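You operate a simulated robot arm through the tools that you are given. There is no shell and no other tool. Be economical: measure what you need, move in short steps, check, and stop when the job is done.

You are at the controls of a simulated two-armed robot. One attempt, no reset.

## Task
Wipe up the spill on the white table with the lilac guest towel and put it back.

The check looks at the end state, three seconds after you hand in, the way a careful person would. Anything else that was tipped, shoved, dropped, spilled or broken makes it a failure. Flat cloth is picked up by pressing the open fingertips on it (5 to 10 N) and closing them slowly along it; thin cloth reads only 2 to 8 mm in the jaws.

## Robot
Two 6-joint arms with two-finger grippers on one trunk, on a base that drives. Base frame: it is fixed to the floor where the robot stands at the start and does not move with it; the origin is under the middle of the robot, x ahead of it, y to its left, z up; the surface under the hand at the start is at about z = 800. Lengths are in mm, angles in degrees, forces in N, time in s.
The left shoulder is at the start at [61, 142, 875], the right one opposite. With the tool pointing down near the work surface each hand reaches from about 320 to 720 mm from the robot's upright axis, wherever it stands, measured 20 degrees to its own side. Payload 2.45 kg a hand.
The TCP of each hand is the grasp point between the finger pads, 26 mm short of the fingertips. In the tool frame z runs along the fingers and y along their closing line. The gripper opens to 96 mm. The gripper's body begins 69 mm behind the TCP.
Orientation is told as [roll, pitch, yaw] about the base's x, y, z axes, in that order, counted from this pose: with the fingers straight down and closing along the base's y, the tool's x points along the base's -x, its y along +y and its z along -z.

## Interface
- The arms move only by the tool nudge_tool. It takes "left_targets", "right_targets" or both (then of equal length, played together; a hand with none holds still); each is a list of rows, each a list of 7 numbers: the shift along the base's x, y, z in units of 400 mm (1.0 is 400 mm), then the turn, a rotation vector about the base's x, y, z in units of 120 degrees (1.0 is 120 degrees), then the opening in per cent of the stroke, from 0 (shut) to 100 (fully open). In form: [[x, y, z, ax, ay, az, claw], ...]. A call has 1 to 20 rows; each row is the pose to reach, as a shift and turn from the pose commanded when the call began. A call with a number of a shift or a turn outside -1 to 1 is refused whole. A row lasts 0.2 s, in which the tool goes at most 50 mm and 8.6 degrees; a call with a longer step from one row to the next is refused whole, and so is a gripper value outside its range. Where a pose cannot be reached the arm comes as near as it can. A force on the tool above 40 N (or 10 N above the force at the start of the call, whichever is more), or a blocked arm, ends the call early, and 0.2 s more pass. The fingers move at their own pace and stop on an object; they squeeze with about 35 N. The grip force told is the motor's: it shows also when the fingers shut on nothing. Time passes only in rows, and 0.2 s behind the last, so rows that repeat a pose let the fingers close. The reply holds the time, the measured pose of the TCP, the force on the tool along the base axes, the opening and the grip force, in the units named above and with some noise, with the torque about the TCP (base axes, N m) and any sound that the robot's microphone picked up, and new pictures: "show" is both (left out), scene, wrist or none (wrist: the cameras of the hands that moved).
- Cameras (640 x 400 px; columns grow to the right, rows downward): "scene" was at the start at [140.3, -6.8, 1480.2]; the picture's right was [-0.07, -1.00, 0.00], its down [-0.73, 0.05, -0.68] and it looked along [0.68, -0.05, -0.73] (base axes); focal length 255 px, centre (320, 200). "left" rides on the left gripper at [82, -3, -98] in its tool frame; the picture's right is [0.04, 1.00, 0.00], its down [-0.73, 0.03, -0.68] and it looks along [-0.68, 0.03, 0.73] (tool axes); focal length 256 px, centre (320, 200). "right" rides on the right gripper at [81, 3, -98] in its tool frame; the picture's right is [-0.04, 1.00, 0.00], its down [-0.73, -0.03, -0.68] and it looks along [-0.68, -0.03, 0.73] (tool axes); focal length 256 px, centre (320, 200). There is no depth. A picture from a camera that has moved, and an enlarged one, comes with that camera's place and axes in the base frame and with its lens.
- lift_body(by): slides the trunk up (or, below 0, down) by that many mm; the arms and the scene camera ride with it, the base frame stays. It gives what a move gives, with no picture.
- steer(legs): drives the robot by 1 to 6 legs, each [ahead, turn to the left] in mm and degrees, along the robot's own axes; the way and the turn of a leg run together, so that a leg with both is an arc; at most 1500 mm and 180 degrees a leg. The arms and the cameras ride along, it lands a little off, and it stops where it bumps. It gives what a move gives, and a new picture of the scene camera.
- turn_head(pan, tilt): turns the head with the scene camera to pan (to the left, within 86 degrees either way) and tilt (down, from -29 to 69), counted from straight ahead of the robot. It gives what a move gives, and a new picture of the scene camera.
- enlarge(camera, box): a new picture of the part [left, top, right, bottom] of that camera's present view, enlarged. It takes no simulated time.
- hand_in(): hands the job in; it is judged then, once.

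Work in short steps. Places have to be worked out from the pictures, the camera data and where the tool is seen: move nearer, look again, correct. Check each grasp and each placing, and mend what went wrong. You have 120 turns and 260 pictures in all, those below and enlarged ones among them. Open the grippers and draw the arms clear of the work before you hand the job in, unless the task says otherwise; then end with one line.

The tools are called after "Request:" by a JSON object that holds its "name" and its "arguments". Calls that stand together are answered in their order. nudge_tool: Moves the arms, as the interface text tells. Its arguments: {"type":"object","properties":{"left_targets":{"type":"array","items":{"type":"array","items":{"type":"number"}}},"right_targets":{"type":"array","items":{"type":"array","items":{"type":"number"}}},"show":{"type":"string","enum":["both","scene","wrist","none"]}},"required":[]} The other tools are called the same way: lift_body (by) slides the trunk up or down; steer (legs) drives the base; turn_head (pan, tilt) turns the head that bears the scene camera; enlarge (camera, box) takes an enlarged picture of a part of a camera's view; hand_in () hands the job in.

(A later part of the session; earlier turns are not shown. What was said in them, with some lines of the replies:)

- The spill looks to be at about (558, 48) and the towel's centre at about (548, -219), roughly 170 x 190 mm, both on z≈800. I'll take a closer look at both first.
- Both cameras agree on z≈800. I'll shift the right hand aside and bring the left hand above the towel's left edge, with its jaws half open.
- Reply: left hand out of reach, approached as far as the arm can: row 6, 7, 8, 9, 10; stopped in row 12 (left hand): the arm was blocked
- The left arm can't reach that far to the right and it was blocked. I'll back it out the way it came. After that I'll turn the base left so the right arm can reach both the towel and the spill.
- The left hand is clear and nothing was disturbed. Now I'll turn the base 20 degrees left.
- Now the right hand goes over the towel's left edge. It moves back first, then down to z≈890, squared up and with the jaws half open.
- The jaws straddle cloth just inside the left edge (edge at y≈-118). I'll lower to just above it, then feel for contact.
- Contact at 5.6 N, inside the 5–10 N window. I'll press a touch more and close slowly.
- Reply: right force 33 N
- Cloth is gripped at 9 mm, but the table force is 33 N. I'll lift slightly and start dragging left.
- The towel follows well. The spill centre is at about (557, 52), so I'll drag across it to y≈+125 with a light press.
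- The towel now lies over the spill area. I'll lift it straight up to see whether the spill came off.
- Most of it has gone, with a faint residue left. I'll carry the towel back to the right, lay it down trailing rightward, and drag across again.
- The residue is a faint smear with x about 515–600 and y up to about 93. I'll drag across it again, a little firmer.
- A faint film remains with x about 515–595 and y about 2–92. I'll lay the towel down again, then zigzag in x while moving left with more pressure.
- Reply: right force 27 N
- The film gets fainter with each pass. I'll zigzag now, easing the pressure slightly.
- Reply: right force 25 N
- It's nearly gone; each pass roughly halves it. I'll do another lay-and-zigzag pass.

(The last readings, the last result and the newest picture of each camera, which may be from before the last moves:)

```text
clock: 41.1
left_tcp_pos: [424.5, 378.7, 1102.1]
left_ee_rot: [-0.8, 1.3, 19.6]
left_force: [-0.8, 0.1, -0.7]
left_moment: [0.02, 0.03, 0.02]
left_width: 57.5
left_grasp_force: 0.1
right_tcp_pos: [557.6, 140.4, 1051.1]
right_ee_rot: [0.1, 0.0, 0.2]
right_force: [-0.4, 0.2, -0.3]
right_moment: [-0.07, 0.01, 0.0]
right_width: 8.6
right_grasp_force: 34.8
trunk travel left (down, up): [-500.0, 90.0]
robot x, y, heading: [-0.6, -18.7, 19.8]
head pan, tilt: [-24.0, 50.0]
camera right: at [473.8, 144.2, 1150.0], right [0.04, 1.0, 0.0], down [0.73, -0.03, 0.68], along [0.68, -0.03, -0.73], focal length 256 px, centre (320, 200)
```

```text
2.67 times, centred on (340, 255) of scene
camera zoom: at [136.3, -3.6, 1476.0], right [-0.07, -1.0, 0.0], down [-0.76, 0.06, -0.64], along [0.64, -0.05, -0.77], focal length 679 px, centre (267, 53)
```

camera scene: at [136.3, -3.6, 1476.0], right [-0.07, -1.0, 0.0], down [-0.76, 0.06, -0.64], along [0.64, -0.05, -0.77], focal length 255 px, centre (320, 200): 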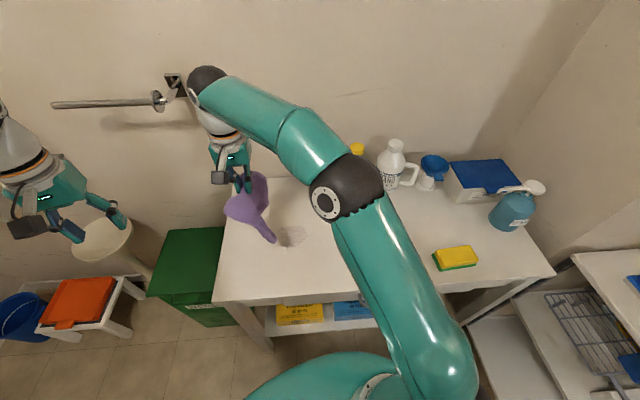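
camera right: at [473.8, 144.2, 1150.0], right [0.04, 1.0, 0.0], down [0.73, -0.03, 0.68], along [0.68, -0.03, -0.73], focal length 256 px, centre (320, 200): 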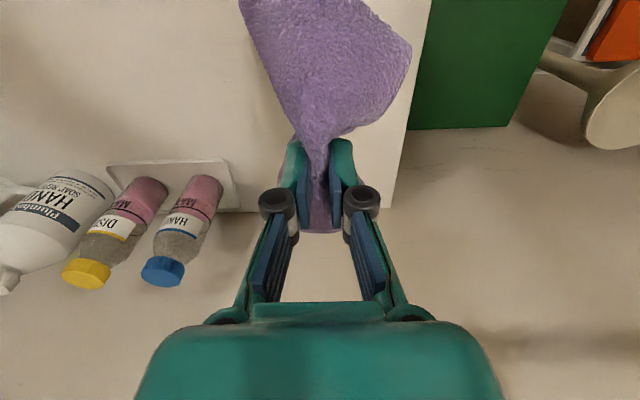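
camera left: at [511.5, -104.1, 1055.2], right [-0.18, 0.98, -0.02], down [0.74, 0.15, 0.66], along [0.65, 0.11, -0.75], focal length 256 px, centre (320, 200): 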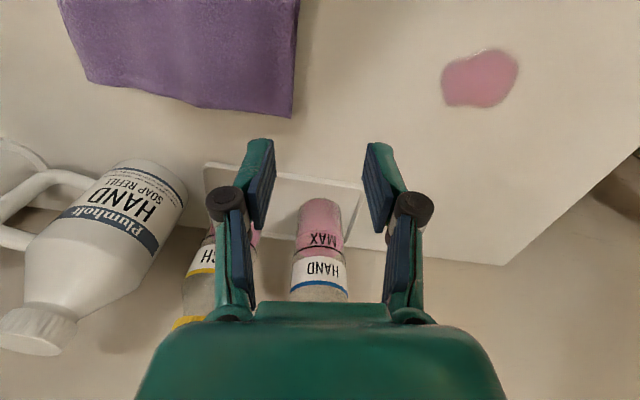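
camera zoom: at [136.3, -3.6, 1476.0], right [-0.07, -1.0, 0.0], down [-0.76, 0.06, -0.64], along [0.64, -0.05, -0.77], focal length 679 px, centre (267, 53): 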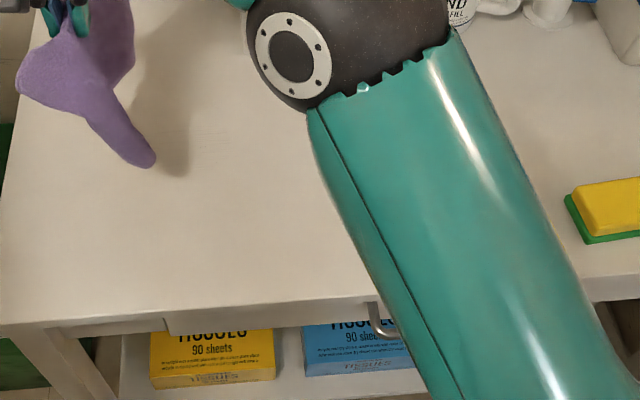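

The table looks clean. Now I'll carry the towel back over its old place, high enough to stay clear, to x≈546, y≈-240.

Request:
{"name": "nudge_tool", "arguments": {"right_targets": [[0, -0.08, 0.03, 0, 0, 0, 0], [-0.005, -0.18, 0.03, 0, 0, 0, 0], [-0.01, -0.28, 0.03, 0, 0, 0, 0], [-0.015, -0.38, 0.03, 0, 0, 0, 0], [-0.02, -0.48, 0.03, 0, 0, 0, 0], [-0.025, -0.58, 0.03, 0, 0, 0, 0], [-0.028, -0.68, 0.03, 0, 0, 0, 0], [-0.028, -0.78, 0.03, 0, 0, 0, 0], [-0.028, -0.87, 0.03, 0, 0, 0, 0], [-0.028, -0.95, 0.03, 0, 0, 0, 0], [-0.028, -0.95, 0.03, 0, 0, 0, 0]], "show": "both"}}

Request:
{"name": "enlarge", "arguments": {"camera": "scene", "box": [220, 180, 380, 280]}}

```text
clock: 43.5
left_tcp_pos: [424.3, 379.1, 1102.2]
left_ee_rot: [-0.8, 1.3, 19.6]
left_force: [0.5, -0.5, 0.9]
left_moment: [0.0, 0.0, 0.03]
left_width: 57.6
left_grasp_force: 0.1
right_tcp_pos: [545.4, -238.3, 1063.4]
right_ee_rot: [0.0, 0.0, 0.2]
right_force: [0.3, 0.2, -1.3]
right_moment: [-0.1, 0.03, 0.0]
right_width: 8.4
right_grasp_force: 35.7
trunk travel left (down, up): [-500.0, 90.0]
robot x, y, heading: [2.5, -17.2, 19.7]
head pan, tilt: [-24.0, 50.0]
camera scene: at [136.4, -3.4, 1476.0], right [-0.07, -1.0, 0.0], down [-0.76, 0.06, -0.64], along [0.64, -0.05, -0.77], focal length 255 px, centre (320, 200)
camera right: at [463.0, -235.8, 1162.5], right [0.04, 1.0, 0.0], down [0.73, -0.03, 0.68], along [0.68, -0.03, -0.73], focal length 256 px, centre (320, 200)
```

scene: 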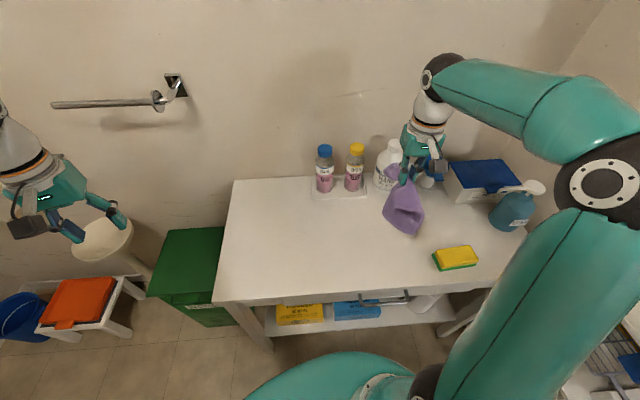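
right: 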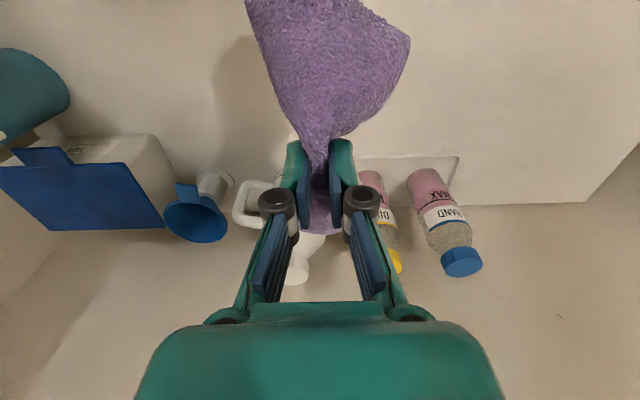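

```text
4.00 times, centred on (300, 230) of scene
camera zoom: at [136.4, -3.4, 1476.0], right [-0.07, -1.0, 0.0], down [-0.76, 0.06, -0.64], along [0.64, -0.05, -0.77], focal length 1019 px, centre (400, 80)
```

zoom: 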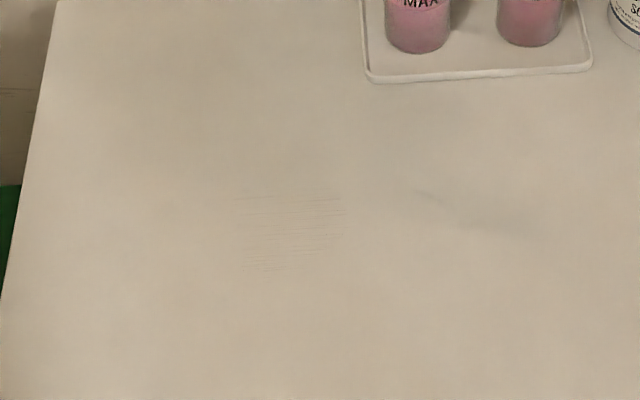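

Zoomed in, very faint streaks are still there. One more scrub before I put the towel away.

Request:
{"name": "nudge_tool", "arguments": {"right_targets": [[0.015, 0.09, 0, 0, 0, 0, 0], [0.028, 0.17, -0.05, 0, 0, 0, 0], [0.028, 0.18, -0.15, 0, 0, 0, 0], [0.028, 0.18, -0.21, 0, 0, 0, 0], [0.028, 0.24, -0.29, 0, 0, 0, 0], [0.028, 0.3, -0.37, 0, 0, 0, 0], [0.028, 0.36, -0.44, 0, 0, 0, 0], [0.028, 0.42, -0.5, 0, 0, 0, 0], [0.028, 0.48, -0.55, 0, 0, 0, 0], [0.028, 0.54, -0.575, 0, 0, 0, 0], [0.028, 0.54, -0.579, 0, 0, 0, 0]], "show": "none"}}

Request:
{"name": "nudge_tool", "arguments": {"right_targets": [[-0.08, 0.02, 0, 0, 0, 0, 0], [-0.12, 0.04, 0, 0, 0, 0, 0], [0, 0.045, 0, 0, 0, 0, 0], [0.11, 0.05, 0, 0, 0, 0, 0], [0.11, 0.08, 0, 0, 0, 0, 0], [0, 0.085, 0, 0, 0, 0, 0], [-0.12, 0.09, 0, 0, 0, 0, 0], [-0.12, 0.12, 0, 0, 0, 0, 0], [0, 0.125, 0, 0, 0, 0, 0], [0.11, 0.13, 0, 0, 0, 0, 0], [0.11, 0.16, 0, 0, 0, 0, 0], [0, 0.165, 0, 0, 0, 0, 0], [-0.12, 0.17, 0, 0, 0, 0, 0], [-0.12, 0.2, 0, 0, 0, 0, 0], [0, 0.205, 0, 0, 0, 0, 0], [0.11, 0.21, 0, 0, 0, 0, 0], [0.11, 0.24, 0, 0, 0, 0, 0], [0, 0.25, 0, 0, 0, 0, 0], [-0.12, 0.26, 0, 0, 0, 0, 0], [-0.12, 0.29, 0, 0, 0, 0, 0]], "show": "none"}}

Request:
{"name": "nudge_tool", "arguments": {"right_targets": [[0.12, 0.02, 0, 0, 0, 0, 0], [0.22, 0.03, 0, 0, 0, 0, 0], [0.12, 0.09, 0, 0, 0, 0, 0], [0.12, 0.15, 0, 0, 0, 0, 0]], "show": "wrist"}}

```text
clock: 45.9
left_tcp_pos: [422.6, 377.2, 1102.2]
left_ee_rot: [-0.8, 1.3, 19.6]
left_force: [-0.3, -0.3, 0.2]
left_moment: [0.0, -0.04, 0.01]
left_width: 57.6
left_grasp_force: 0.1
right_tcp_pos: [556.7, -23.4, 833.6]
right_ee_rot: [0.0, -0.3, 0.1]
right_force: [-0.1, -3.8, 16.5]
right_moment: [-0.23, 0.02, -0.05]
right_width: 8.5
right_grasp_force: 34.9
trunk travel left (down, up): [-500.0, 90.0]
robot x, y, heading: [2.3, -20.6, 20.0]
head pan, tilt: [-24.0, 50.0]
```

```text
clock: 50.1
left_tcp_pos: [421.5, 378.2, 1102.9]
left_ee_rot: [-0.9, 1.2, 19.7]
left_force: [-0.1, 0.4, -0.4]
left_moment: [0.0, 0.01, 0.01]
left_width: 57.6
left_grasp_force: 0.0
right_tcp_pos: [506.4, 92.2, 833.3]
right_ee_rot: [0.0, -0.1, 0.1]
right_force: [1.1, -8.5, 24.0]
right_moment: [-0.4, -0.05, 0.01]
right_width: 8.7
right_grasp_force: 35.0
trunk travel left (down, up): [-500.0, 90.0]
robot x, y, heading: [3.5, -16.6, 19.7]
head pan, tilt: [-24.0, 50.0]
```

```text
clock: 51.1
left_tcp_pos: [422.4, 377.1, 1103.0]
left_ee_rot: [-0.9, 1.1, 19.7]
left_force: [0.3, 0.2, -0.2]
left_moment: [0.0, -0.01, 0.03]
left_width: 57.8
left_grasp_force: 0.0
right_tcp_pos: [554.6, 151.5, 833.1]
right_ee_rot: [-0.1, -0.1, 0.1]
right_force: [-0.9, -7.9, 23.8]
right_moment: [-0.44, 0.04, -0.04]
right_width: 8.8
right_grasp_force: 34.8
trunk travel left (down, up): [-500.0, 90.0]
robot x, y, heading: [4.0, -16.6, 19.9]
head pan, tilt: [-24.0, 50.0]
camera right: at [471.8, 155.2, 932.3], right [0.04, 1.0, 0.0], down [0.73, -0.03, 0.68], along [0.68, -0.03, -0.73], focal length 256 px, centre (320, 200)
```

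right: 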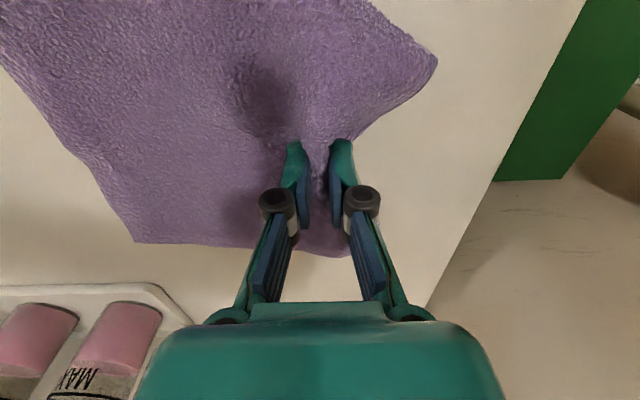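

I'll lift the towel, carry it back right, and check the spot again.

Request:
{"name": "nudge_tool", "arguments": {"right_targets": [[0, 0, 0.11, 0, 0, 0, 0], [0, 0, 0.23, 0, 0, 0, 0], [0, 0, 0.35, 0, 0, 0, 0], [0, 0, 0.47, 0, 0, 0, 0], [0, 0, 0.575, 0, 0, 0, 0], [-0.005, -0.1, 0.575, 0, 0, 0, 0], [-0.01, -0.2, 0.575, 0, 0, 0, 0], [-0.015, -0.3, 0.575, 0, 0, 0, 0], [-0.02, -0.4, 0.575, 0, 0, 0, 0], [-0.025, -0.5, 0.575, 0, 0, 0, 0], [-0.028, -0.6, 0.575, 0, 0, 0, 0], [-0.028, -0.7, 0.575, 0, 0, 0, 0], [-0.028, -0.8, 0.575, 0, 0, 0, 0], [-0.028, -0.9, 0.575, 0, 0, 0, 0], [-0.028, -0.98, 0.575, 0, 0, 0, 0]], "show": "wrist"}}

Request:
{"name": "enlarge", "arguments": {"camera": "scene", "box": [220, 180, 380, 280]}}

```text
clock: 54.3
left_tcp_pos: [424.3, 377.8, 1101.2]
left_ee_rot: [-0.9, 1.2, 19.7]
left_force: [0.2, 0.2, -0.2]
left_moment: [0.0, -0.05, 0.06]
left_width: 57.5
left_grasp_force: 0.1
right_tcp_pos: [544.5, -239.3, 1060.4]
right_ee_rot: [-0.1, 0.0, 0.2]
right_force: [0.7, -0.1, -0.5]
right_moment: [-0.05, 0.0, -0.01]
right_width: 8.6
right_grasp_force: 35.3
trunk travel left (down, up): [-500.0, 90.0]
robot x, y, heading: [5.1, -17.3, 19.6]
head pan, tilt: [-24.0, 50.0]
camera right: at [462.5, -236.2, 1160.1], right [0.04, 1.0, 0.0], down [0.73, -0.03, 0.68], along [0.68, -0.02, -0.73], focal length 256 px, centre (320, 200)
```

right: 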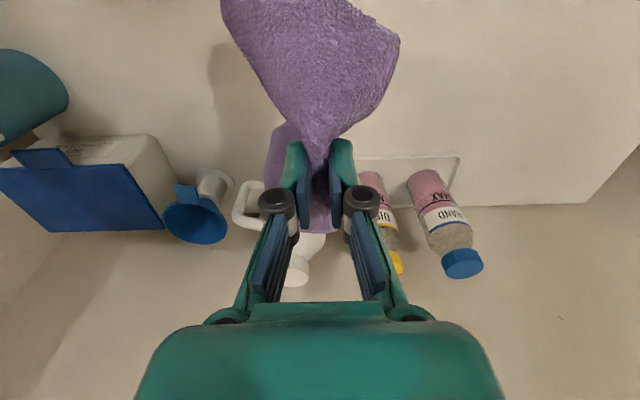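

```text
4.00 times, centred on (300, 230) of scene
camera zoom: at [136.2, -4.3, 1476.1], right [-0.07, -1.0, 0.0], down [-0.76, 0.06, -0.64], along [0.64, -0.05, -0.77], focal length 1019 px, centre (400, 80)
```

zoom: 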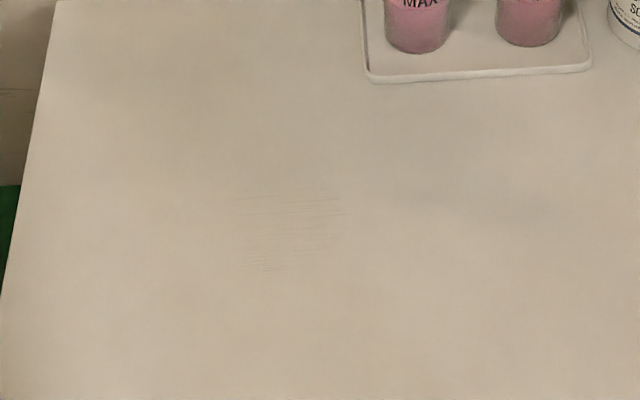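

Nearly invisible now. One last pass to be sure.

Request:
{"name": "nudge_tool", "arguments": {"right_targets": [[0.015, 0.09, 0, 0, 0, 0, 0], [0.028, 0.17, -0.05, 0, 0, 0, 0], [0.028, 0.18, -0.15, 0, 0, 0, 0], [0.028, 0.18, -0.21, 0, 0, 0, 0], [0.028, 0.24, -0.29, 0, 0, 0, 0], [0.028, 0.3, -0.37, 0, 0, 0, 0], [0.028, 0.36, -0.44, 0, 0, 0, 0], [0.028, 0.42, -0.5, 0, 0, 0, 0], [0.028, 0.48, -0.55, 0, 0, 0, 0], [0.028, 0.54, -0.57, 0, 0, 0, 0], [0.028, 0.54, -0.573, 0, 0, 0, 0]], "show": "none"}}

Request:
{"name": "nudge_tool", "arguments": {"right_targets": [[-0.08, 0.02, 0, 0, 0, 0, 0], [-0.12, 0.04, 0, 0, 0, 0, 0], [0, 0.045, 0, 0, 0, 0, 0], [0.11, 0.05, 0, 0, 0, 0, 0], [0.11, 0.08, 0, 0, 0, 0, 0], [0, 0.085, 0, 0, 0, 0, 0], [-0.12, 0.09, 0, 0, 0, 0, 0], [-0.12, 0.12, 0, 0, 0, 0, 0], [0, 0.125, 0, 0, 0, 0, 0], [0.11, 0.13, 0, 0, 0, 0, 0], [0.11, 0.16, 0, 0, 0, 0, 0], [0, 0.165, 0, 0, 0, 0, 0], [-0.12, 0.17, 0, 0, 0, 0, 0], [-0.12, 0.2, 0, 0, 0, 0, 0], [0, 0.205, 0, 0, 0, 0, 0], [0.11, 0.21, 0, 0, 0, 0, 0], [0.11, 0.24, 0, 0, 0, 0, 0], [0, 0.25, 0, 0, 0, 0, 0], [-0.12, 0.26, 0, 0, 0, 0, 0], [-0.12, 0.29, 0, 0, 0, 0, 0]], "show": "none"}}

Request:
{"name": "nudge_tool", "arguments": {"right_targets": [[0.12, 0.02, 0, 0, 0, 0, 0], [0.22, 0.03, 0, 0, 0, 0, 0], [0.12, 0.09, 0, 0, 0, 0, 0], [0.12, 0.15, 0, 0, 0, 0, 0]], "show": "none"}}

Request:
{"name": "nudge_tool", "arguments": {"right_targets": [[0, 0, 0.11, 0, 0, 0, 0], [0, 0, 0.23, 0, 0, 0, 0], [0, 0, 0.35, 0, 0, 0, 0], [0, 0, 0.47, 0, 0, 0, 0], [0, 0, 0.575, 0, 0, 0, 0], [-0.005, -0.1, 0.575, 0, 0, 0, 0], [-0.01, -0.2, 0.575, 0, 0, 0, 0], [-0.015, -0.3, 0.575, 0, 0, 0, 0], [-0.02, -0.4, 0.575, 0, 0, 0, 0], [-0.025, -0.5, 0.575, 0, 0, 0, 0], [-0.028, -0.6, 0.575, 0, 0, 0, 0], [-0.028, -0.7, 0.575, 0, 0, 0, 0], [-0.028, -0.8, 0.575, 0, 0, 0, 0], [-0.028, -0.9, 0.575, 0, 0, 0, 0], [-0.028, -0.98, 0.575, 0, 0, 0, 0]], "show": "both"}}

Request:
{"name": "enlarge", "arguments": {"camera": "scene", "box": [220, 180, 380, 280]}}

```text
clock: 56.7
left_tcp_pos: [423.2, 377.8, 1101.3]
left_ee_rot: [-0.8, 1.2, 19.6]
left_force: [-0.3, 0.7, -1.2]
left_moment: [0.0, 0.0, 0.0]
left_width: 57.6
left_grasp_force: 0.0
right_tcp_pos: [556.8, -23.2, 833.6]
right_ee_rot: [0.0, -0.2, 0.1]
right_force: [1.1, -2.6, 12.5]
right_moment: [-0.16, -0.07, 0.03]
right_width: 8.6
right_grasp_force: 35.0
trunk travel left (down, up): [-500.0, 90.0]
robot x, y, heading: [3.4, -16.3, 19.6]
head pan, tilt: [-24.0, 50.0]
```

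```text
clock: 60.9
left_tcp_pos: [421.8, 377.1, 1102.5]
left_ee_rot: [-1.0, 1.1, 19.6]
left_force: [0.2, -0.3, 0.2]
left_moment: [0.01, 0.02, 0.0]
left_width: 57.5
left_grasp_force: 0.0
right_tcp_pos: [506.0, 92.2, 833.2]
right_ee_rot: [0.1, -0.1, 0.0]
right_force: [0.9, -6.4, 20.9]
right_moment: [-0.39, -0.03, 0.0]
right_width: 8.7
right_grasp_force: 35.3
trunk travel left (down, up): [-500.0, 90.0]
robot x, y, heading: [0.5, -18.5, 19.9]
head pan, tilt: [-24.0, 50.0]
```

```text
clock: 61.9
left_tcp_pos: [423.5, 378.4, 1103.0]
left_ee_rot: [-0.9, 1.3, 19.6]
left_force: [-0.2, -0.4, 0.4]
left_moment: [-0.06, -0.01, -0.02]
left_width: 57.6
left_grasp_force: 0.0
right_tcp_pos: [555.7, 151.7, 834.0]
right_ee_rot: [0.0, -0.1, 0.2]
right_force: [0.4, -5.1, 17.8]
right_moment: [-0.34, 0.02, -0.01]
right_width: 8.3
right_grasp_force: 35.1
trunk travel left (down, up): [-500.0, 90.0]
robot x, y, heading: [-0.2, -16.4, 19.9]
head pan, tilt: [-24.0, 50.0]
```

```text
clock: 65.1
left_tcp_pos: [423.5, 377.9, 1102.1]
left_ee_rot: [-1.0, 1.3, 19.7]
left_force: [0.2, -0.3, -0.7]
left_moment: [0.0, 0.04, 0.0]
left_width: 57.6
left_grasp_force: 0.1
right_tcp_pos: [545.0, -239.8, 1062.5]
right_ee_rot: [0.1, -0.1, 0.2]
right_force: [0.3, -0.7, -0.6]
right_moment: [-0.1, -0.01, -0.05]
right_width: 8.7
right_grasp_force: 34.5
trunk travel left (down, up): [-500.0, 90.0]
robot x, y, heading: [4.7, -18.0, 19.8]
head pan, tilt: [-24.0, 50.0]
camera scene: at [136.2, -4.3, 1476.1], right [-0.07, -1.0, 0.0], down [-0.76, 0.06, -0.64], along [0.64, -0.05, -0.77], focal length 255 px, centre (320, 200)
camera right: at [462.4, -236.6, 1161.4], right [0.04, 1.0, 0.0], down [0.73, -0.03, 0.68], along [0.68, -0.02, -0.73], focal length 256 px, centre (320, 200)
```

scene: 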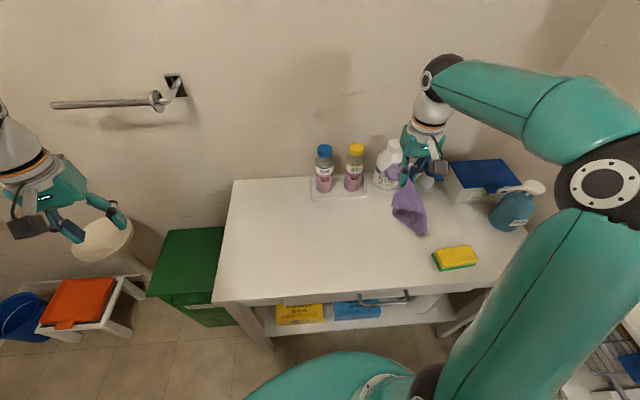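
right: 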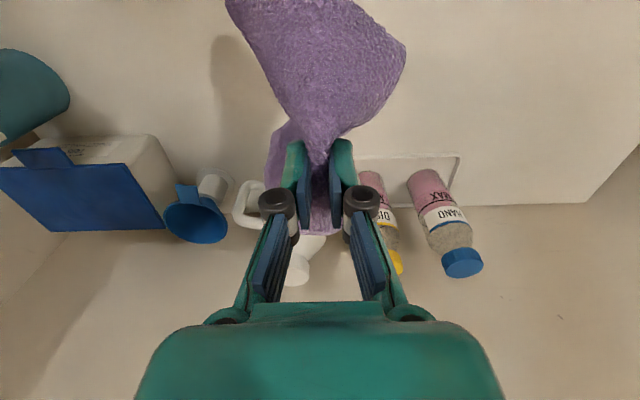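

```text
4.00 times, centred on (300, 230) of scene
camera zoom: at [136.2, -4.3, 1476.1], right [-0.07, -1.0, 0.0], down [-0.76, 0.06, -0.64], along [0.64, -0.05, -0.77], focal length 1019 px, centre (400, 80)
```

zoom: 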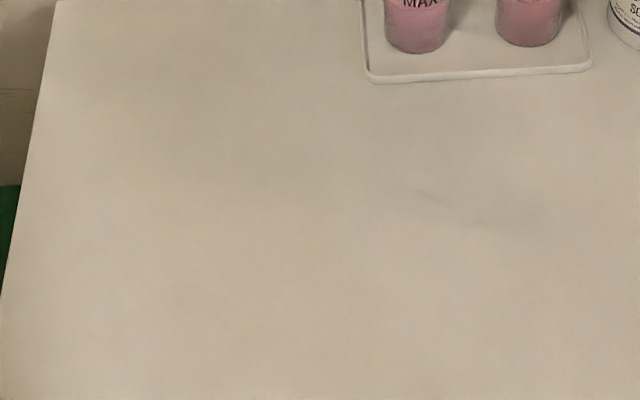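

The table is clean. Now I'll lay the towel down: bottom edge at y≈-317 first, then sweep left and down to y≈-163.

Request:
{"name": "nudge_tool", "arguments": {"right_targets": [[0, -0.1, 0, 0, 0, 0, 0], [0, -0.19, 0, 0, 0, 0, 0], [0, -0.2, -0.06, 0, 0, 0, 0], [0, -0.2, -0.13, 0, 0, 0, 0], [0, -0.2, -0.18, 0, 0, 0, 0], [0, -0.2, -0.22, 0, 0, 0, 0], [0, -0.15, -0.29, 0, 0, 0, 0], [0, -0.09, -0.36, 0, 0, 0, 0], [0, -0.03, -0.43, 0, 0, 0, 0], [0, 0.03, -0.49, 0, 0, 0, 0], [0, 0.09, -0.54, 0, 0, 0, 0], [0, 0.14, -0.565, 0, 0, 0, 0], [0, 0.17, -0.565, 0, 0, 0, 0]]}}

Request:
{"name": "enlarge", "arguments": {"camera": "scene", "box": [300, 180, 540, 330]}}

```text
clock: 67.9
left_tcp_pos: [425.2, 378.1, 1100.3]
left_ee_rot: [-0.9, 1.4, 19.5]
left_force: [0.2, 1.2, 0.6]
left_moment: [0.03, 0.01, -0.01]
left_width: 57.3
left_grasp_force: 0.0
right_tcp_pos: [546.2, -170.1, 836.5]
right_ee_rot: [0.1, -0.1, 0.3]
right_force: [0.3, -1.2, 2.8]
right_moment: [-0.16, 0.03, -0.07]
right_width: 8.5
right_grasp_force: 34.6
trunk travel left (down, up): [-500.0, 90.0]
robot x, y, heading: [0.3, -17.3, 19.9]
head pan, tilt: [-24.0, 50.0]
camera scene: at [136.1, -3.7, 1476.1], right [-0.07, -1.0, 0.0], down [-0.76, 0.06, -0.64], along [0.64, -0.05, -0.77], focal length 255 px, centre (320, 200)
camera right: at [463.4, -166.6, 936.2], right [0.04, 1.0, 0.0], down [0.73, -0.03, 0.68], along [0.68, -0.03, -0.73], focal length 256 px, centre (320, 200)
```

scene: 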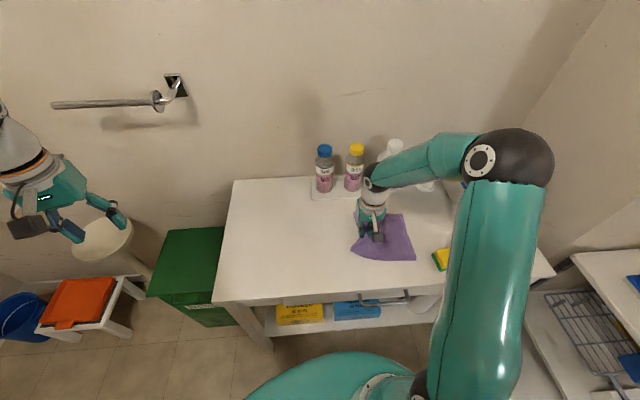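
right: 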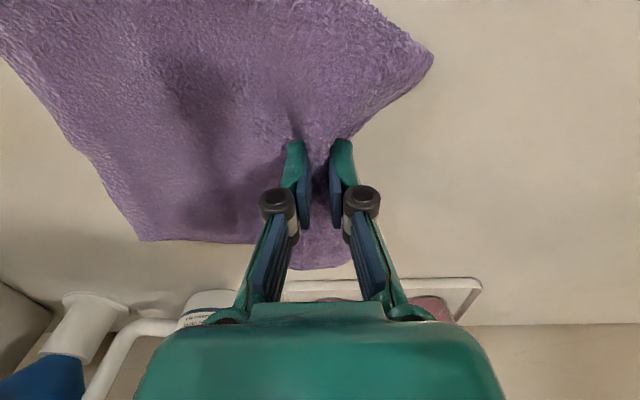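

```text
2.67 times, centred on (420, 255) of scene
camera zoom: at [136.1, -3.7, 1476.1], right [-0.07, -1.0, 0.0], down [-0.76, 0.06, -0.64], along [0.64, -0.05, -0.77], focal length 679 px, centre (53, 53)
```

zoom: 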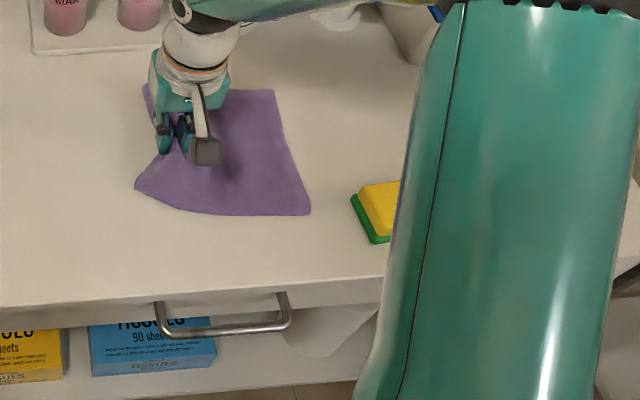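

The right edge is at y≈-313 (originally -315). I'll tension the cloth left to y≈-157, then open slowly under light contact so the bunched edge spreads out.

Request:
{"name": "nudge_tool", "arguments": {"right_targets": [[0.01, 0.02, -0.005, 0, 0, 0, 0], [0.015, 0.034, -0.01, 0, 0, 0, 0], [0.015, 0.034, -0.012, 0, 0, 0, 6], [0.015, 0.034, -0.013, 0, 0, 0, 12], [0.015, 0.034, -0.014, 0, 0, 0, 18], [0.015, 0.034, -0.015, 0, 0, 0, 24], [0.015, 0.034, -0.015, 0, 0, 0, 30], [0.015, 0.034, -0.015, 0, 0, 0, 36], [0.015, 0.034, -0.015, 0, 0, 0, 42], [0.015, 0.034, -0.015, 0, 0, 0, 48], [0.015, 0.034, -0.015, 0, 0, 0, 52]], "show": "wrist"}}

Request:
{"name": "nudge_tool", "arguments": {"right_targets": [[0, 0, 0.04, 0, 0, 0, 52], [0, 0, 0.12, 0, 0, 0, 52], [0, 0, 0.22, 0, 0, 0, 52]]}}

```text
clock: 70.3
left_tcp_pos: [422.8, 377.7, 1102.1]
left_ee_rot: [-1.0, 1.3, 19.6]
left_force: [0.1, 1.2, 0.4]
left_moment: [-0.01, 0.03, 0.01]
left_width: 57.7
left_grasp_force: 0.0
right_tcp_pos: [550.4, -156.2, 830.6]
right_ee_rot: [0.0, 0.0, 0.3]
right_force: [0.4, 1.4, 1.2]
right_moment: [-0.02, 0.0, 0.0]
right_width: 50.9
right_grasp_force: 0.1
trunk travel left (down, up): [-500.0, 90.0]
robot x, y, heading: [4.6, -18.2, 19.5]
head pan, tilt: [-24.0, 50.0]
camera right: at [468.7, -153.4, 929.9], right [0.04, 1.0, 0.0], down [0.73, -0.03, 0.68], along [0.68, -0.03, -0.73], focal length 256 px, centre (320, 200)
```

right: 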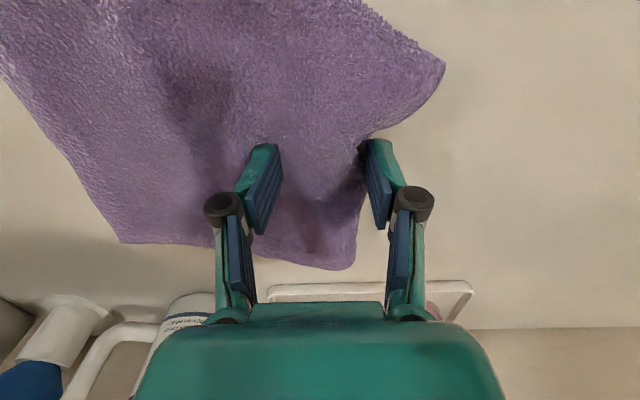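

```text
clock: 71.1
left_tcp_pos: [423.0, 377.9, 1101.9]
left_ee_rot: [-0.9, 1.3, 19.7]
left_force: [0.2, 0.3, -0.6]
left_moment: [0.02, -0.03, 0.04]
left_width: 57.3
left_grasp_force: 0.0
right_tcp_pos: [549.9, -157.8, 919.2]
right_ee_rot: [0.0, 0.1, 0.1]
right_force: [-0.1, -0.5, 0.5]
right_moment: [0.0, 0.01, 0.01]
right_width: 50.2
right_grasp_force: 0.0
trunk travel left (down, up): [-500.0, 90.0]
robot x, y, heading: [1.6, -17.6, 20.0]
head pan, tilt: [-24.0, 50.0]
camera scene: at [135.5, -3.7, 1476.1], right [-0.07, -1.0, 0.0], down [-0.76, 0.06, -0.64], along [0.64, -0.05, -0.77], focal length 255 px, centre (320, 200)
camera right: at [467.6, -153.2, 1018.5], right [0.04, 1.0, 0.0], down [0.73, -0.03, 0.68], along [0.68, -0.02, -0.73], focal length 256 px, centre (320, 200)
```

scene: 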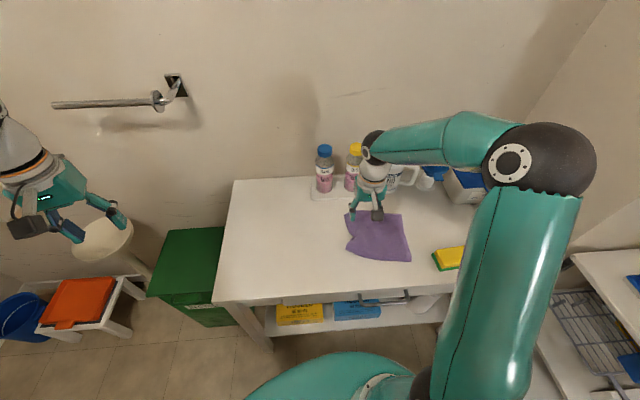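
right: 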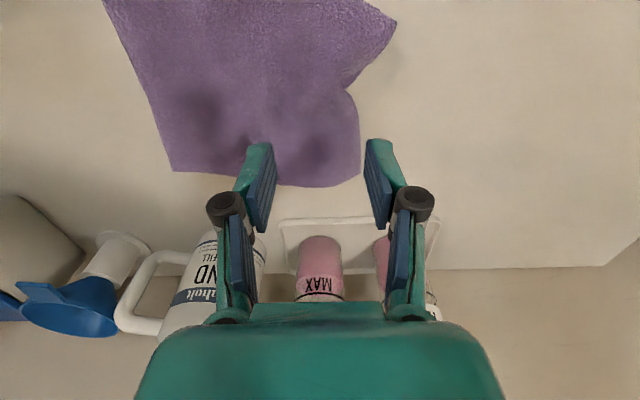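

Released, lying mostly flat. I'll raise the hand and move it aside to check the towel.

Request:
{"name": "nudge_tool", "arguments": {"right_targets": [[0, 0, 0.1, 0, 0, 0, 70], [0, 0, 0.22, 0, 0, 0, 80], [0, 0, 0.34, 0, 0, 0, 100], [0, 0, 0.46, 0, 0, 0, 100], [0.05, 0.1, 0.56, 0, 0, 0, 100], [0.05, 0.2, 0.58, 0, 0, 0, 100], [0.05, 0.3, 0.58, 0, 0, 0, 100]], "show": "both"}}

Request:
{"name": "enlarge", "arguments": {"camera": "scene", "box": [300, 180, 540, 330]}}

```text
refused: row 5 steps farther than a row can; nothing moved
```

```text
2.67 times, centred on (420, 255) of scene
camera zoom: at [135.5, -3.7, 1476.1], right [-0.07, -1.0, 0.0], down [-0.76, 0.06, -0.64], along [0.64, -0.05, -0.77], focal length 679 px, centre (53, 53)
```

zoom: 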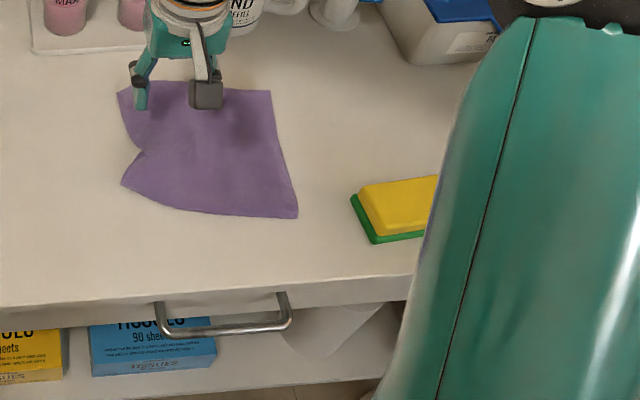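

The near-left corner is pulled in by about 35 mm, at about (503, -109) where it was originally (465, -121). I'll press closed fingertips on it and slide it toward the robot to flatten it.

Request:
{"name": "nudge_tool", "arguments": {"right_targets": [[-0.03, 0.035, 0, 0, 0, 0, 30], [-0.06, 0.065, 0, 0, 0, 0, 0], [-0.06, 0.065, -0.08, 0, 0, 0, 0], [-0.06, 0.065, -0.15, 0, 0, 0, 0], [-0.06, 0.065, -0.2, 0, 0, 0, 0], [-0.06, 0.065, -0.22, 0, 0, 0, 0], [-0.06, 0.065, -0.226, 0, 0, 0, 0], [-0.06, 0.065, -0.228, 0, 0, 0, 0]], "show": "wrist"}}

```text
clock: 72.9
left_tcp_pos: [422.1, 378.7, 1102.6]
left_ee_rot: [-1.0, 1.2, 19.6]
left_force: [0.8, -0.2, -0.2]
left_moment: [0.02, -0.01, 0.01]
left_width: 58.0
left_grasp_force: 0.1
right_tcp_pos: [527.3, -131.8, 828.6]
right_ee_rot: [0.0, -0.4, 0.1]
right_force: [1.7, 0.4, 25.8]
right_moment: [-0.03, 0.07, 0.01]
right_width: 0.0
right_grasp_force: 28.3
trunk travel left (down, up): [-500.0, 90.0]
robot x, y, heading: [0.8, -18.0, 19.8]
head pan, tilt: [-24.0, 50.0]
camera right: at [444.1, -127.2, 928.3], right [0.04, 1.0, 0.0], down [0.73, -0.03, 0.68], along [0.68, -0.03, -0.73], focal length 256 px, centre (320, 200)
```

right: 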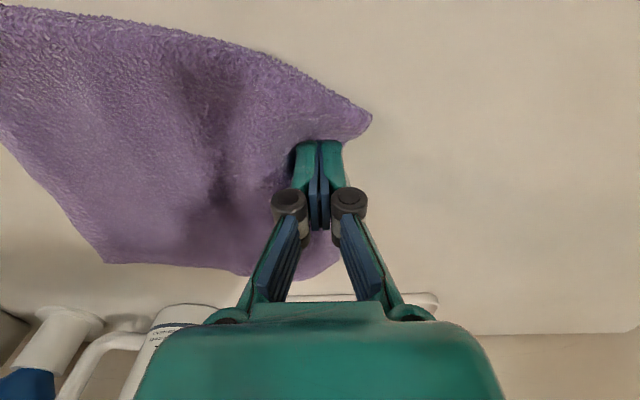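

The fingertips are on the cloth just behind the corner. I'll ease the force and drag 32 mm toward the robot, then lift.

Request:
{"name": "nudge_tool", "arguments": {"right_targets": [[-0.01, 0, 0.004, 0, 0, 0, 0], [-0.03, 0, 0.004, 0, 0, 0, 0], [-0.05, 0, 0.004, 0, 0, 0, 0], [-0.07, 0, 0.004, 0, 0, 0, 0], [-0.085, 0, 0.004, 0, 0, 0, 0], [-0.085, 0, 0.03, 0, 0, 0, 0], [-0.085, 0, 0.12, 0, 0, 0, 0], [-0.085, 0, 0.22, 0, 0, 0, 0], [-0.05, 0.06, 0.3, 0, 0, 0, 0], [0, 0.16, 0.35, 0, 0, 0, 0]], "show": "wrist"}}

Request:
{"name": "enlarge", "arguments": {"camera": "scene", "box": [300, 180, 540, 330]}}

```text
clock: 75.1
left_tcp_pos: [424.4, 377.6, 1101.7]
left_ee_rot: [-1.0, 1.3, 19.7]
left_force: [0.2, -0.5, 0.4]
left_moment: [0.03, 0.04, -0.01]
left_width: 57.7
left_grasp_force: 0.1
right_tcp_pos: [527.2, -65.4, 966.8]
right_ee_rot: [0.0, 0.0, 0.2]
right_force: [-0.5, 0.1, 0.1]
right_moment: [-0.01, 0.0, 0.02]
right_width: 0.0
right_grasp_force: 28.9
trunk travel left (down, up): [-500.0, 90.0]
robot x, y, heading: [1.7, -19.0, 19.5]
head pan, tilt: [-24.0, 50.0]
camera right: at [444.9, -62.1, 1066.9], right [0.04, 1.0, 0.0], down [0.73, -0.03, 0.68], along [0.68, -0.03, -0.73], focal length 256 px, centre (320, 200)
```

right: 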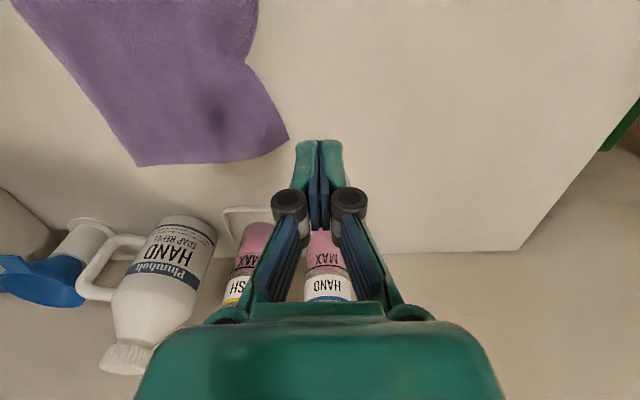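

```text
2.67 times, centred on (420, 255) of scene
camera zoom: at [137.0, -2.7, 1475.9], right [-0.07, -1.0, 0.0], down [-0.76, 0.06, -0.64], along [0.64, -0.05, -0.77], focal length 679 px, centre (53, 53)
```

zoom: 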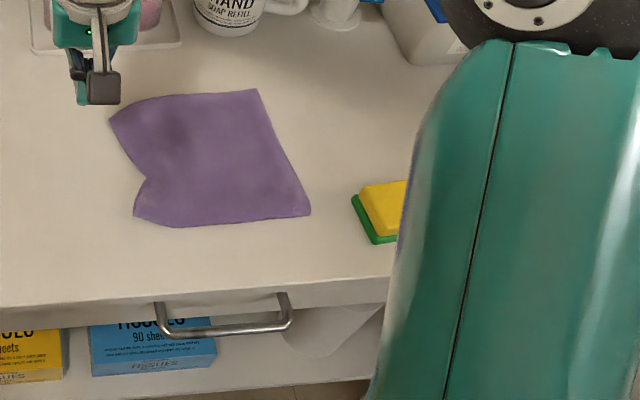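

Near-left corner is now at (466, -115), which is good. The far-left corner is at about (592, -107) and should be near (633, -126), so I'll push it the same way.

Request:
{"name": "nudge_tool", "arguments": {"right_targets": [[0.07, -0.08, 0, 0, 0, 0, 0], [0.137, -0.16, 0, 0, 0, 0, 0], [0.137, -0.165, -0.1, 0, 0, 0, 0], [0.137, -0.165, -0.2, 0, 0, 0, 0], [0.137, -0.165, -0.28, 0, 0, 0, 0], [0.137, -0.165, -0.32, 0, 0, 0, 0], [0.137, -0.165, -0.338, 0, 0, 0, 0], [0.137, -0.165, -0.342, 0, 0, 0, 0]], "show": "wrist"}}

```text
clock: 76.9
left_tcp_pos: [423.8, 378.2, 1101.8]
left_ee_rot: [-0.9, 1.2, 19.5]
left_force: [-0.7, 1.0, -0.1]
left_moment: [0.01, -0.01, -0.02]
left_width: 57.7
left_grasp_force: 0.0
right_tcp_pos: [581.2, -132.6, 832.1]
right_ee_rot: [0.0, -0.3, 0.1]
right_force: [-1.3, -1.2, 15.1]
right_moment: [-0.13, 0.01, -0.01]
right_width: 0.0
right_grasp_force: 28.2
trunk travel left (down, up): [-500.0, 90.0]
robot x, y, heading: [2.9, -19.1, 19.6]
head pan, tilt: [-24.0, 50.0]
camera right: at [499.6, -129.8, 930.9], right [0.04, 1.0, 0.0], down [0.73, -0.03, 0.68], along [0.68, -0.03, -0.73], focal length 256 px, centre (320, 200)
```

right: 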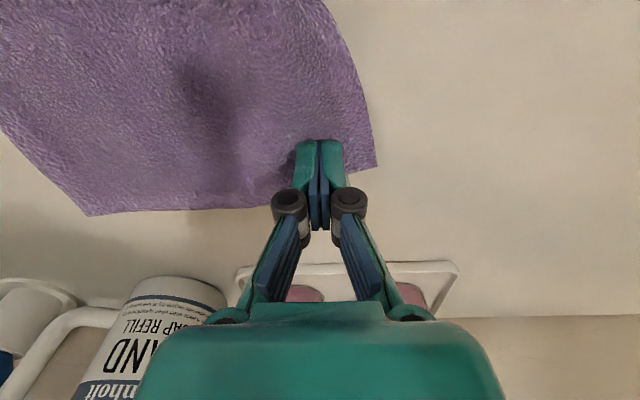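

Good contact at 15 N on the corner. I'll slide it 34 mm away from the robot and a little to the right, then lift clear.

Request:
{"name": "nudge_tool", "arguments": {"right_targets": [[0.02, -0.005, 0.002, 0, 0, 0, 0], [0.04, -0.01, 0.002, 0, 0, 0, 0], [0.06, -0.015, 0.002, 0, 0, 0, 0], [0.085, -0.02, 0.002, 0, 0, 0, 0], [0.085, -0.02, 0.03, 0, 0, 0, 0], [0.085, -0.02, 0.13, 0, 0, 0, 0], [0.06, 0.02, 0.24, 0, 0, 0, 0], [0, 0.06, 0.34, 0, 0, 0, 0], [-0.05, 0.14, 0.42, 0, 0, 0, 20], [-0.05, 0.22, 0.5, 0, 0, 0, 40], [-0.05, 0.32, 0.55, 0, 0, 0, 70], [-0.05, 0.42, 0.55, 0, 0, 0, 100]], "show": "both"}}

Request:
{"name": "enlarge", "arguments": {"camera": "scene", "box": [300, 180, 540, 330]}}

```text
clock: 79.5
left_tcp_pos: [423.5, 378.9, 1101.0]
left_ee_rot: [-0.9, 1.2, 19.7]
left_force: [0.1, 0.1, -1.0]
left_moment: [-0.07, 0.01, 0.03]
left_width: 57.8
left_grasp_force: 0.1
right_tcp_pos: [561.7, 35.2, 1049.7]
right_ee_rot: [0.1, -0.1, 0.1]
right_force: [-0.2, 0.5, -0.3]
right_moment: [0.0, -0.03, -0.01]
right_width: 96.0
right_grasp_force: 0.0
trunk travel left (down, up): [-500.0, 90.0]
robot x, y, heading: [-0.3, -22.8, 19.7]
head pan, tilt: [-24.0, 50.0]
camera scene: at [136.8, -2.8, 1476.0], right [-0.07, -1.0, 0.0], down [-0.76, 0.06, -0.64], along [0.64, -0.05, -0.77], focal length 255 px, centre (320, 200)
camera right: at [479.6, 38.9, 1149.0], right [0.04, 1.0, 0.0], down [0.73, -0.03, 0.68], along [0.68, -0.03, -0.73], focal length 256 px, centre (320, 200)
```

scene: 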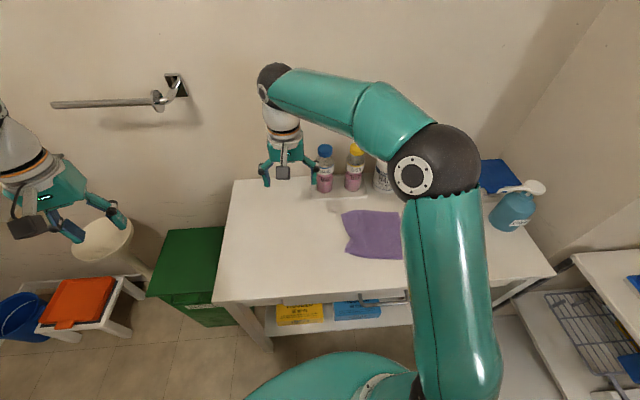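
right: 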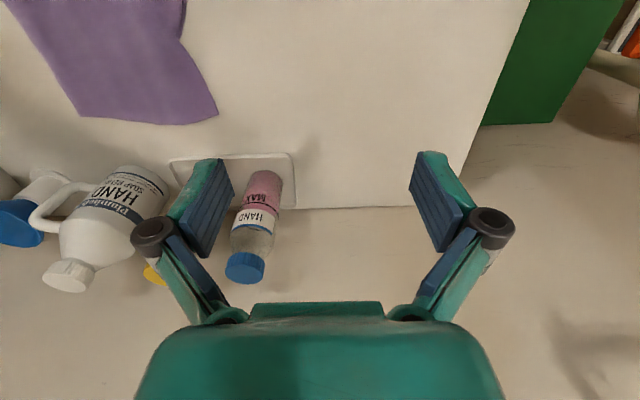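

```text
2.67 times, centred on (420, 255) of scene
camera zoom: at [136.8, -2.8, 1476.0], right [-0.07, -1.0, 0.0], down [-0.76, 0.06, -0.64], along [0.64, -0.05, -0.77], focal length 679 px, centre (53, 53)
```

zoom: 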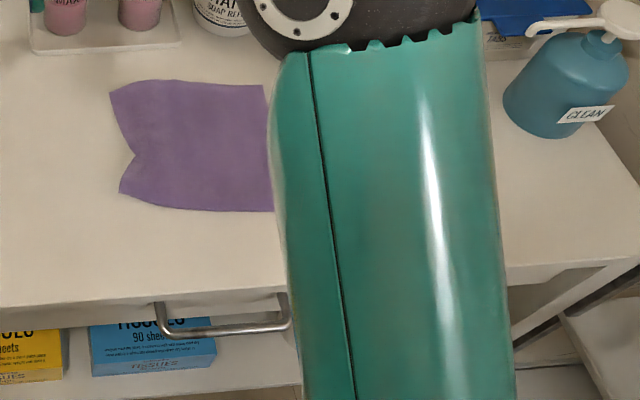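

The towel is nearly back to its old outline. I'll raise the hand and turn the base back to see everything unobstructed.

Request:
{"name": "nudge_tool", "arguments": {"right_targets": [[0, 0, 0.1, 0, 0, 0, 100], [0, 0, 0.2, 0, 0, 0, 100], [-0.05, -0.05, 0.28, 0, 0, 0.05, 100], [-0.05, -0.15, 0.28, 0, 0, 0.1, 100], [-0.05, -0.25, 0.28, 0, 0, 0.15, 100], [-0.03, -0.35, 0.28, 0, 0, 0.166, 100], [0, -0.45, 0.28, 0, 0, 0.166, 100]], "show": "none"}}

Request:
{"name": "steer", "arguments": {"legs": [[0, -20]]}}

Request:
{"name": "turn_head", "arguments": {"pan": -4, "tilt": 47}}

Request:
{"name": "enlarge", "arguments": {"camera": "scene", "box": [260, 200, 500, 350]}}

```text
clock: 81.1
left_tcp_pos: [422.6, 377.2, 1102.2]
left_ee_rot: [-0.9, 1.3, 19.6]
left_force: [1.1, -0.1, -0.2]
left_moment: [0.02, -0.01, 0.0]
left_width: 57.6
left_grasp_force: 0.1
right_tcp_pos: [561.5, -146.1, 1161.7]
right_ee_rot: [0.1, -0.2, 20.2]
right_force: [-0.1, -0.2, 0.1]
right_moment: [0.01, 0.0, -0.02]
right_width: 95.9
right_grasp_force: 0.0
trunk travel left (down, up): [-500.0, 90.0]
robot x, y, heading: [1.5, -17.6, 20.0]
head pan, tilt: [-24.0, 50.0]
```

```text
clock: 82.7
left_tcp_pos: [534.2, 209.5, 1102.5]
left_ee_rot: [-1.0, 1.3, -0.5]
left_force: [-0.9, -0.6, -0.6]
left_moment: [0.02, -0.01, -0.01]
left_width: 57.6
left_grasp_force: 0.1
right_tcp_pos: [483.1, -328.9, 1162.3]
right_ee_rot: [0.0, 0.0, 0.0]
right_force: [0.0, -0.3, 0.1]
right_moment: [-0.03, 0.01, 0.02]
right_width: 95.8
right_grasp_force: 0.1
trunk travel left (down, up): [-500.0, 90.0]
robot x, y, heading: [1.4, -0.9, -0.1]
head pan, tilt: [-24.0, 50.0]
camera scene: at [133.8, -34.1, 1476.0], right [-0.41, -0.91, 0.0], down [-0.7, 0.31, -0.64], along [0.59, -0.26, -0.77], focal length 255 px, centre (320, 200)
```

scene: 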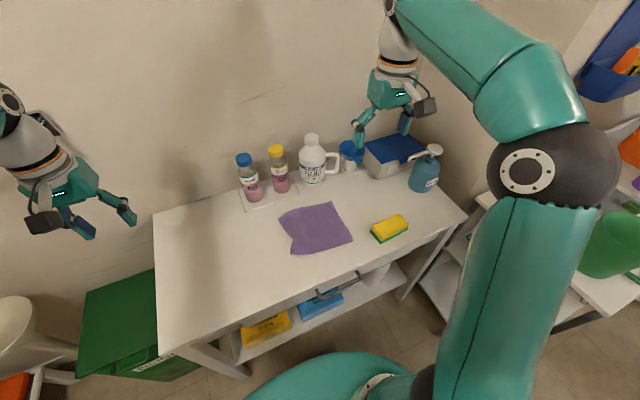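

```text
clock: 83.5
left_tcp_pos: [533.8, 210.3, 1102.4]
left_ee_rot: [-0.9, 1.2, -0.4]
left_force: [-0.6, -0.4, -0.5]
left_moment: [-0.02, 0.03, 0.0]
left_width: 57.4
left_grasp_force: 0.0
right_tcp_pos: [484.8, -329.6, 1162.4]
right_ee_rot: [0.0, -0.1, 0.2]
right_force: [-0.2, 0.2, -0.8]
right_moment: [-0.02, 0.0, -0.03]
right_width: 96.1
right_grasp_force: 0.0
trunk travel left (down, up): [-500.0, 90.0]
robot x, y, heading: [5.7, 0.4, -0.3]
head pan, tilt: [-4.0, 47.0]
camera scene: at [142.7, -7.8, 1480.1], right [-0.07, -1.0, 0.0], down [-0.73, 0.05, -0.68], along [0.68, -0.05, -0.73], focal length 255 px, centre (320, 200)
```

scene: 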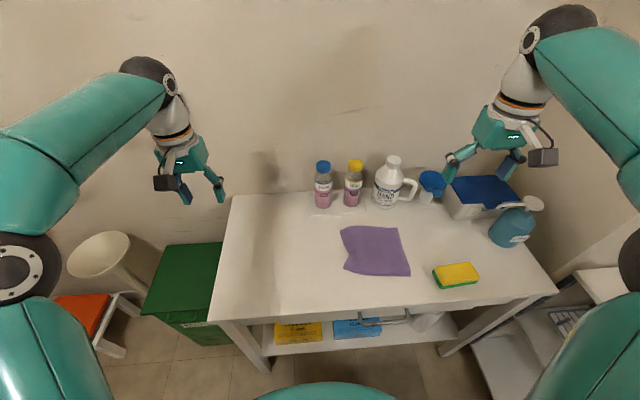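

```text
2.67 times, centred on (380, 275) of scene
camera zoom: at [142.7, -7.8, 1480.1], right [-0.07, -1.0, 0.0], down [-0.73, 0.05, -0.68], along [0.68, -0.05, -0.73], focal length 679 px, centre (160, 0)
```

zoom: 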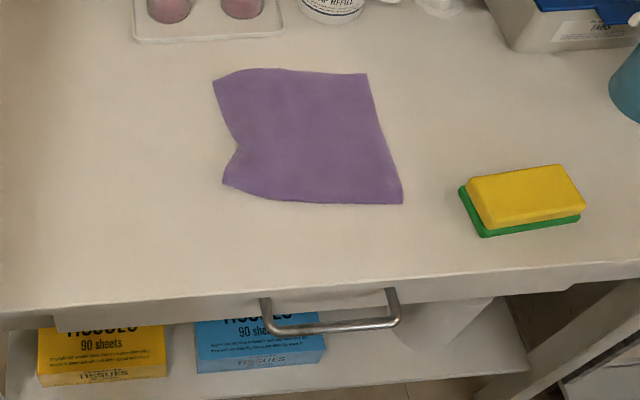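

The towel lies flat within about 15 mm of its original place, the table is clean and nothing else moved. I'll open the left gripper fully and check the spill spot once more.

Request:
{"name": "nudge_tool", "arguments": {"left_targets": [[0, 0, 0, 0, 0, 0, 100], [0, 0, 0, 0, 0, 0, 100], [0, 0, 0, 0, 0, 0, 100]], "show": "none"}}

Request:
{"name": "enlarge", "arguments": {"camera": "scene", "box": [220, 200, 380, 300]}}

```text
clock: 84.3
left_tcp_pos: [534.0, 210.1, 1102.2]
left_ee_rot: [-0.9, 1.3, -0.4]
left_force: [0.0, 0.4, 0.0]
left_moment: [0.0, 0.0, 0.04]
left_width: 95.9
left_grasp_force: 0.0
right_tcp_pos: [483.8, -329.1, 1162.7]
right_ee_rot: [0.0, 0.0, 0.0]
right_force: [-0.1, -1.2, 0.8]
right_moment: [0.04, 0.0, 0.01]
right_width: 96.1
right_grasp_force: 0.1
trunk travel left (down, up): [-500.0, 90.0]
robot x, y, heading: [2.4, -3.1, -0.1]
head pan, tilt: [-4.0, 47.0]
```

```text
4.00 times, centred on (300, 250) of scene
camera zoom: at [142.8, -8.2, 1480.1], right [-0.07, -1.0, 0.0], down [-0.73, 0.05, -0.68], along [0.68, -0.05, -0.73], focal length 1019 px, centre (400, 0)
```

zoom: 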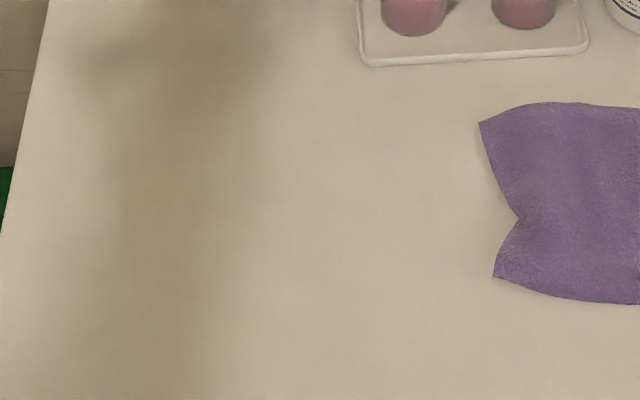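

The spill spot is clean, the towel is back, both grippers are open and the arms are clear. Handing in.

Request:
{"name": "hand_in", "arguments": {}}

```text
The job is handed in.
```

The spill is wiped up with no trace visible in the zoomed view, and the lilac towel is back flat within about 15 mm of where it was, with a small notch left in its left edge; nothing else looks moved.
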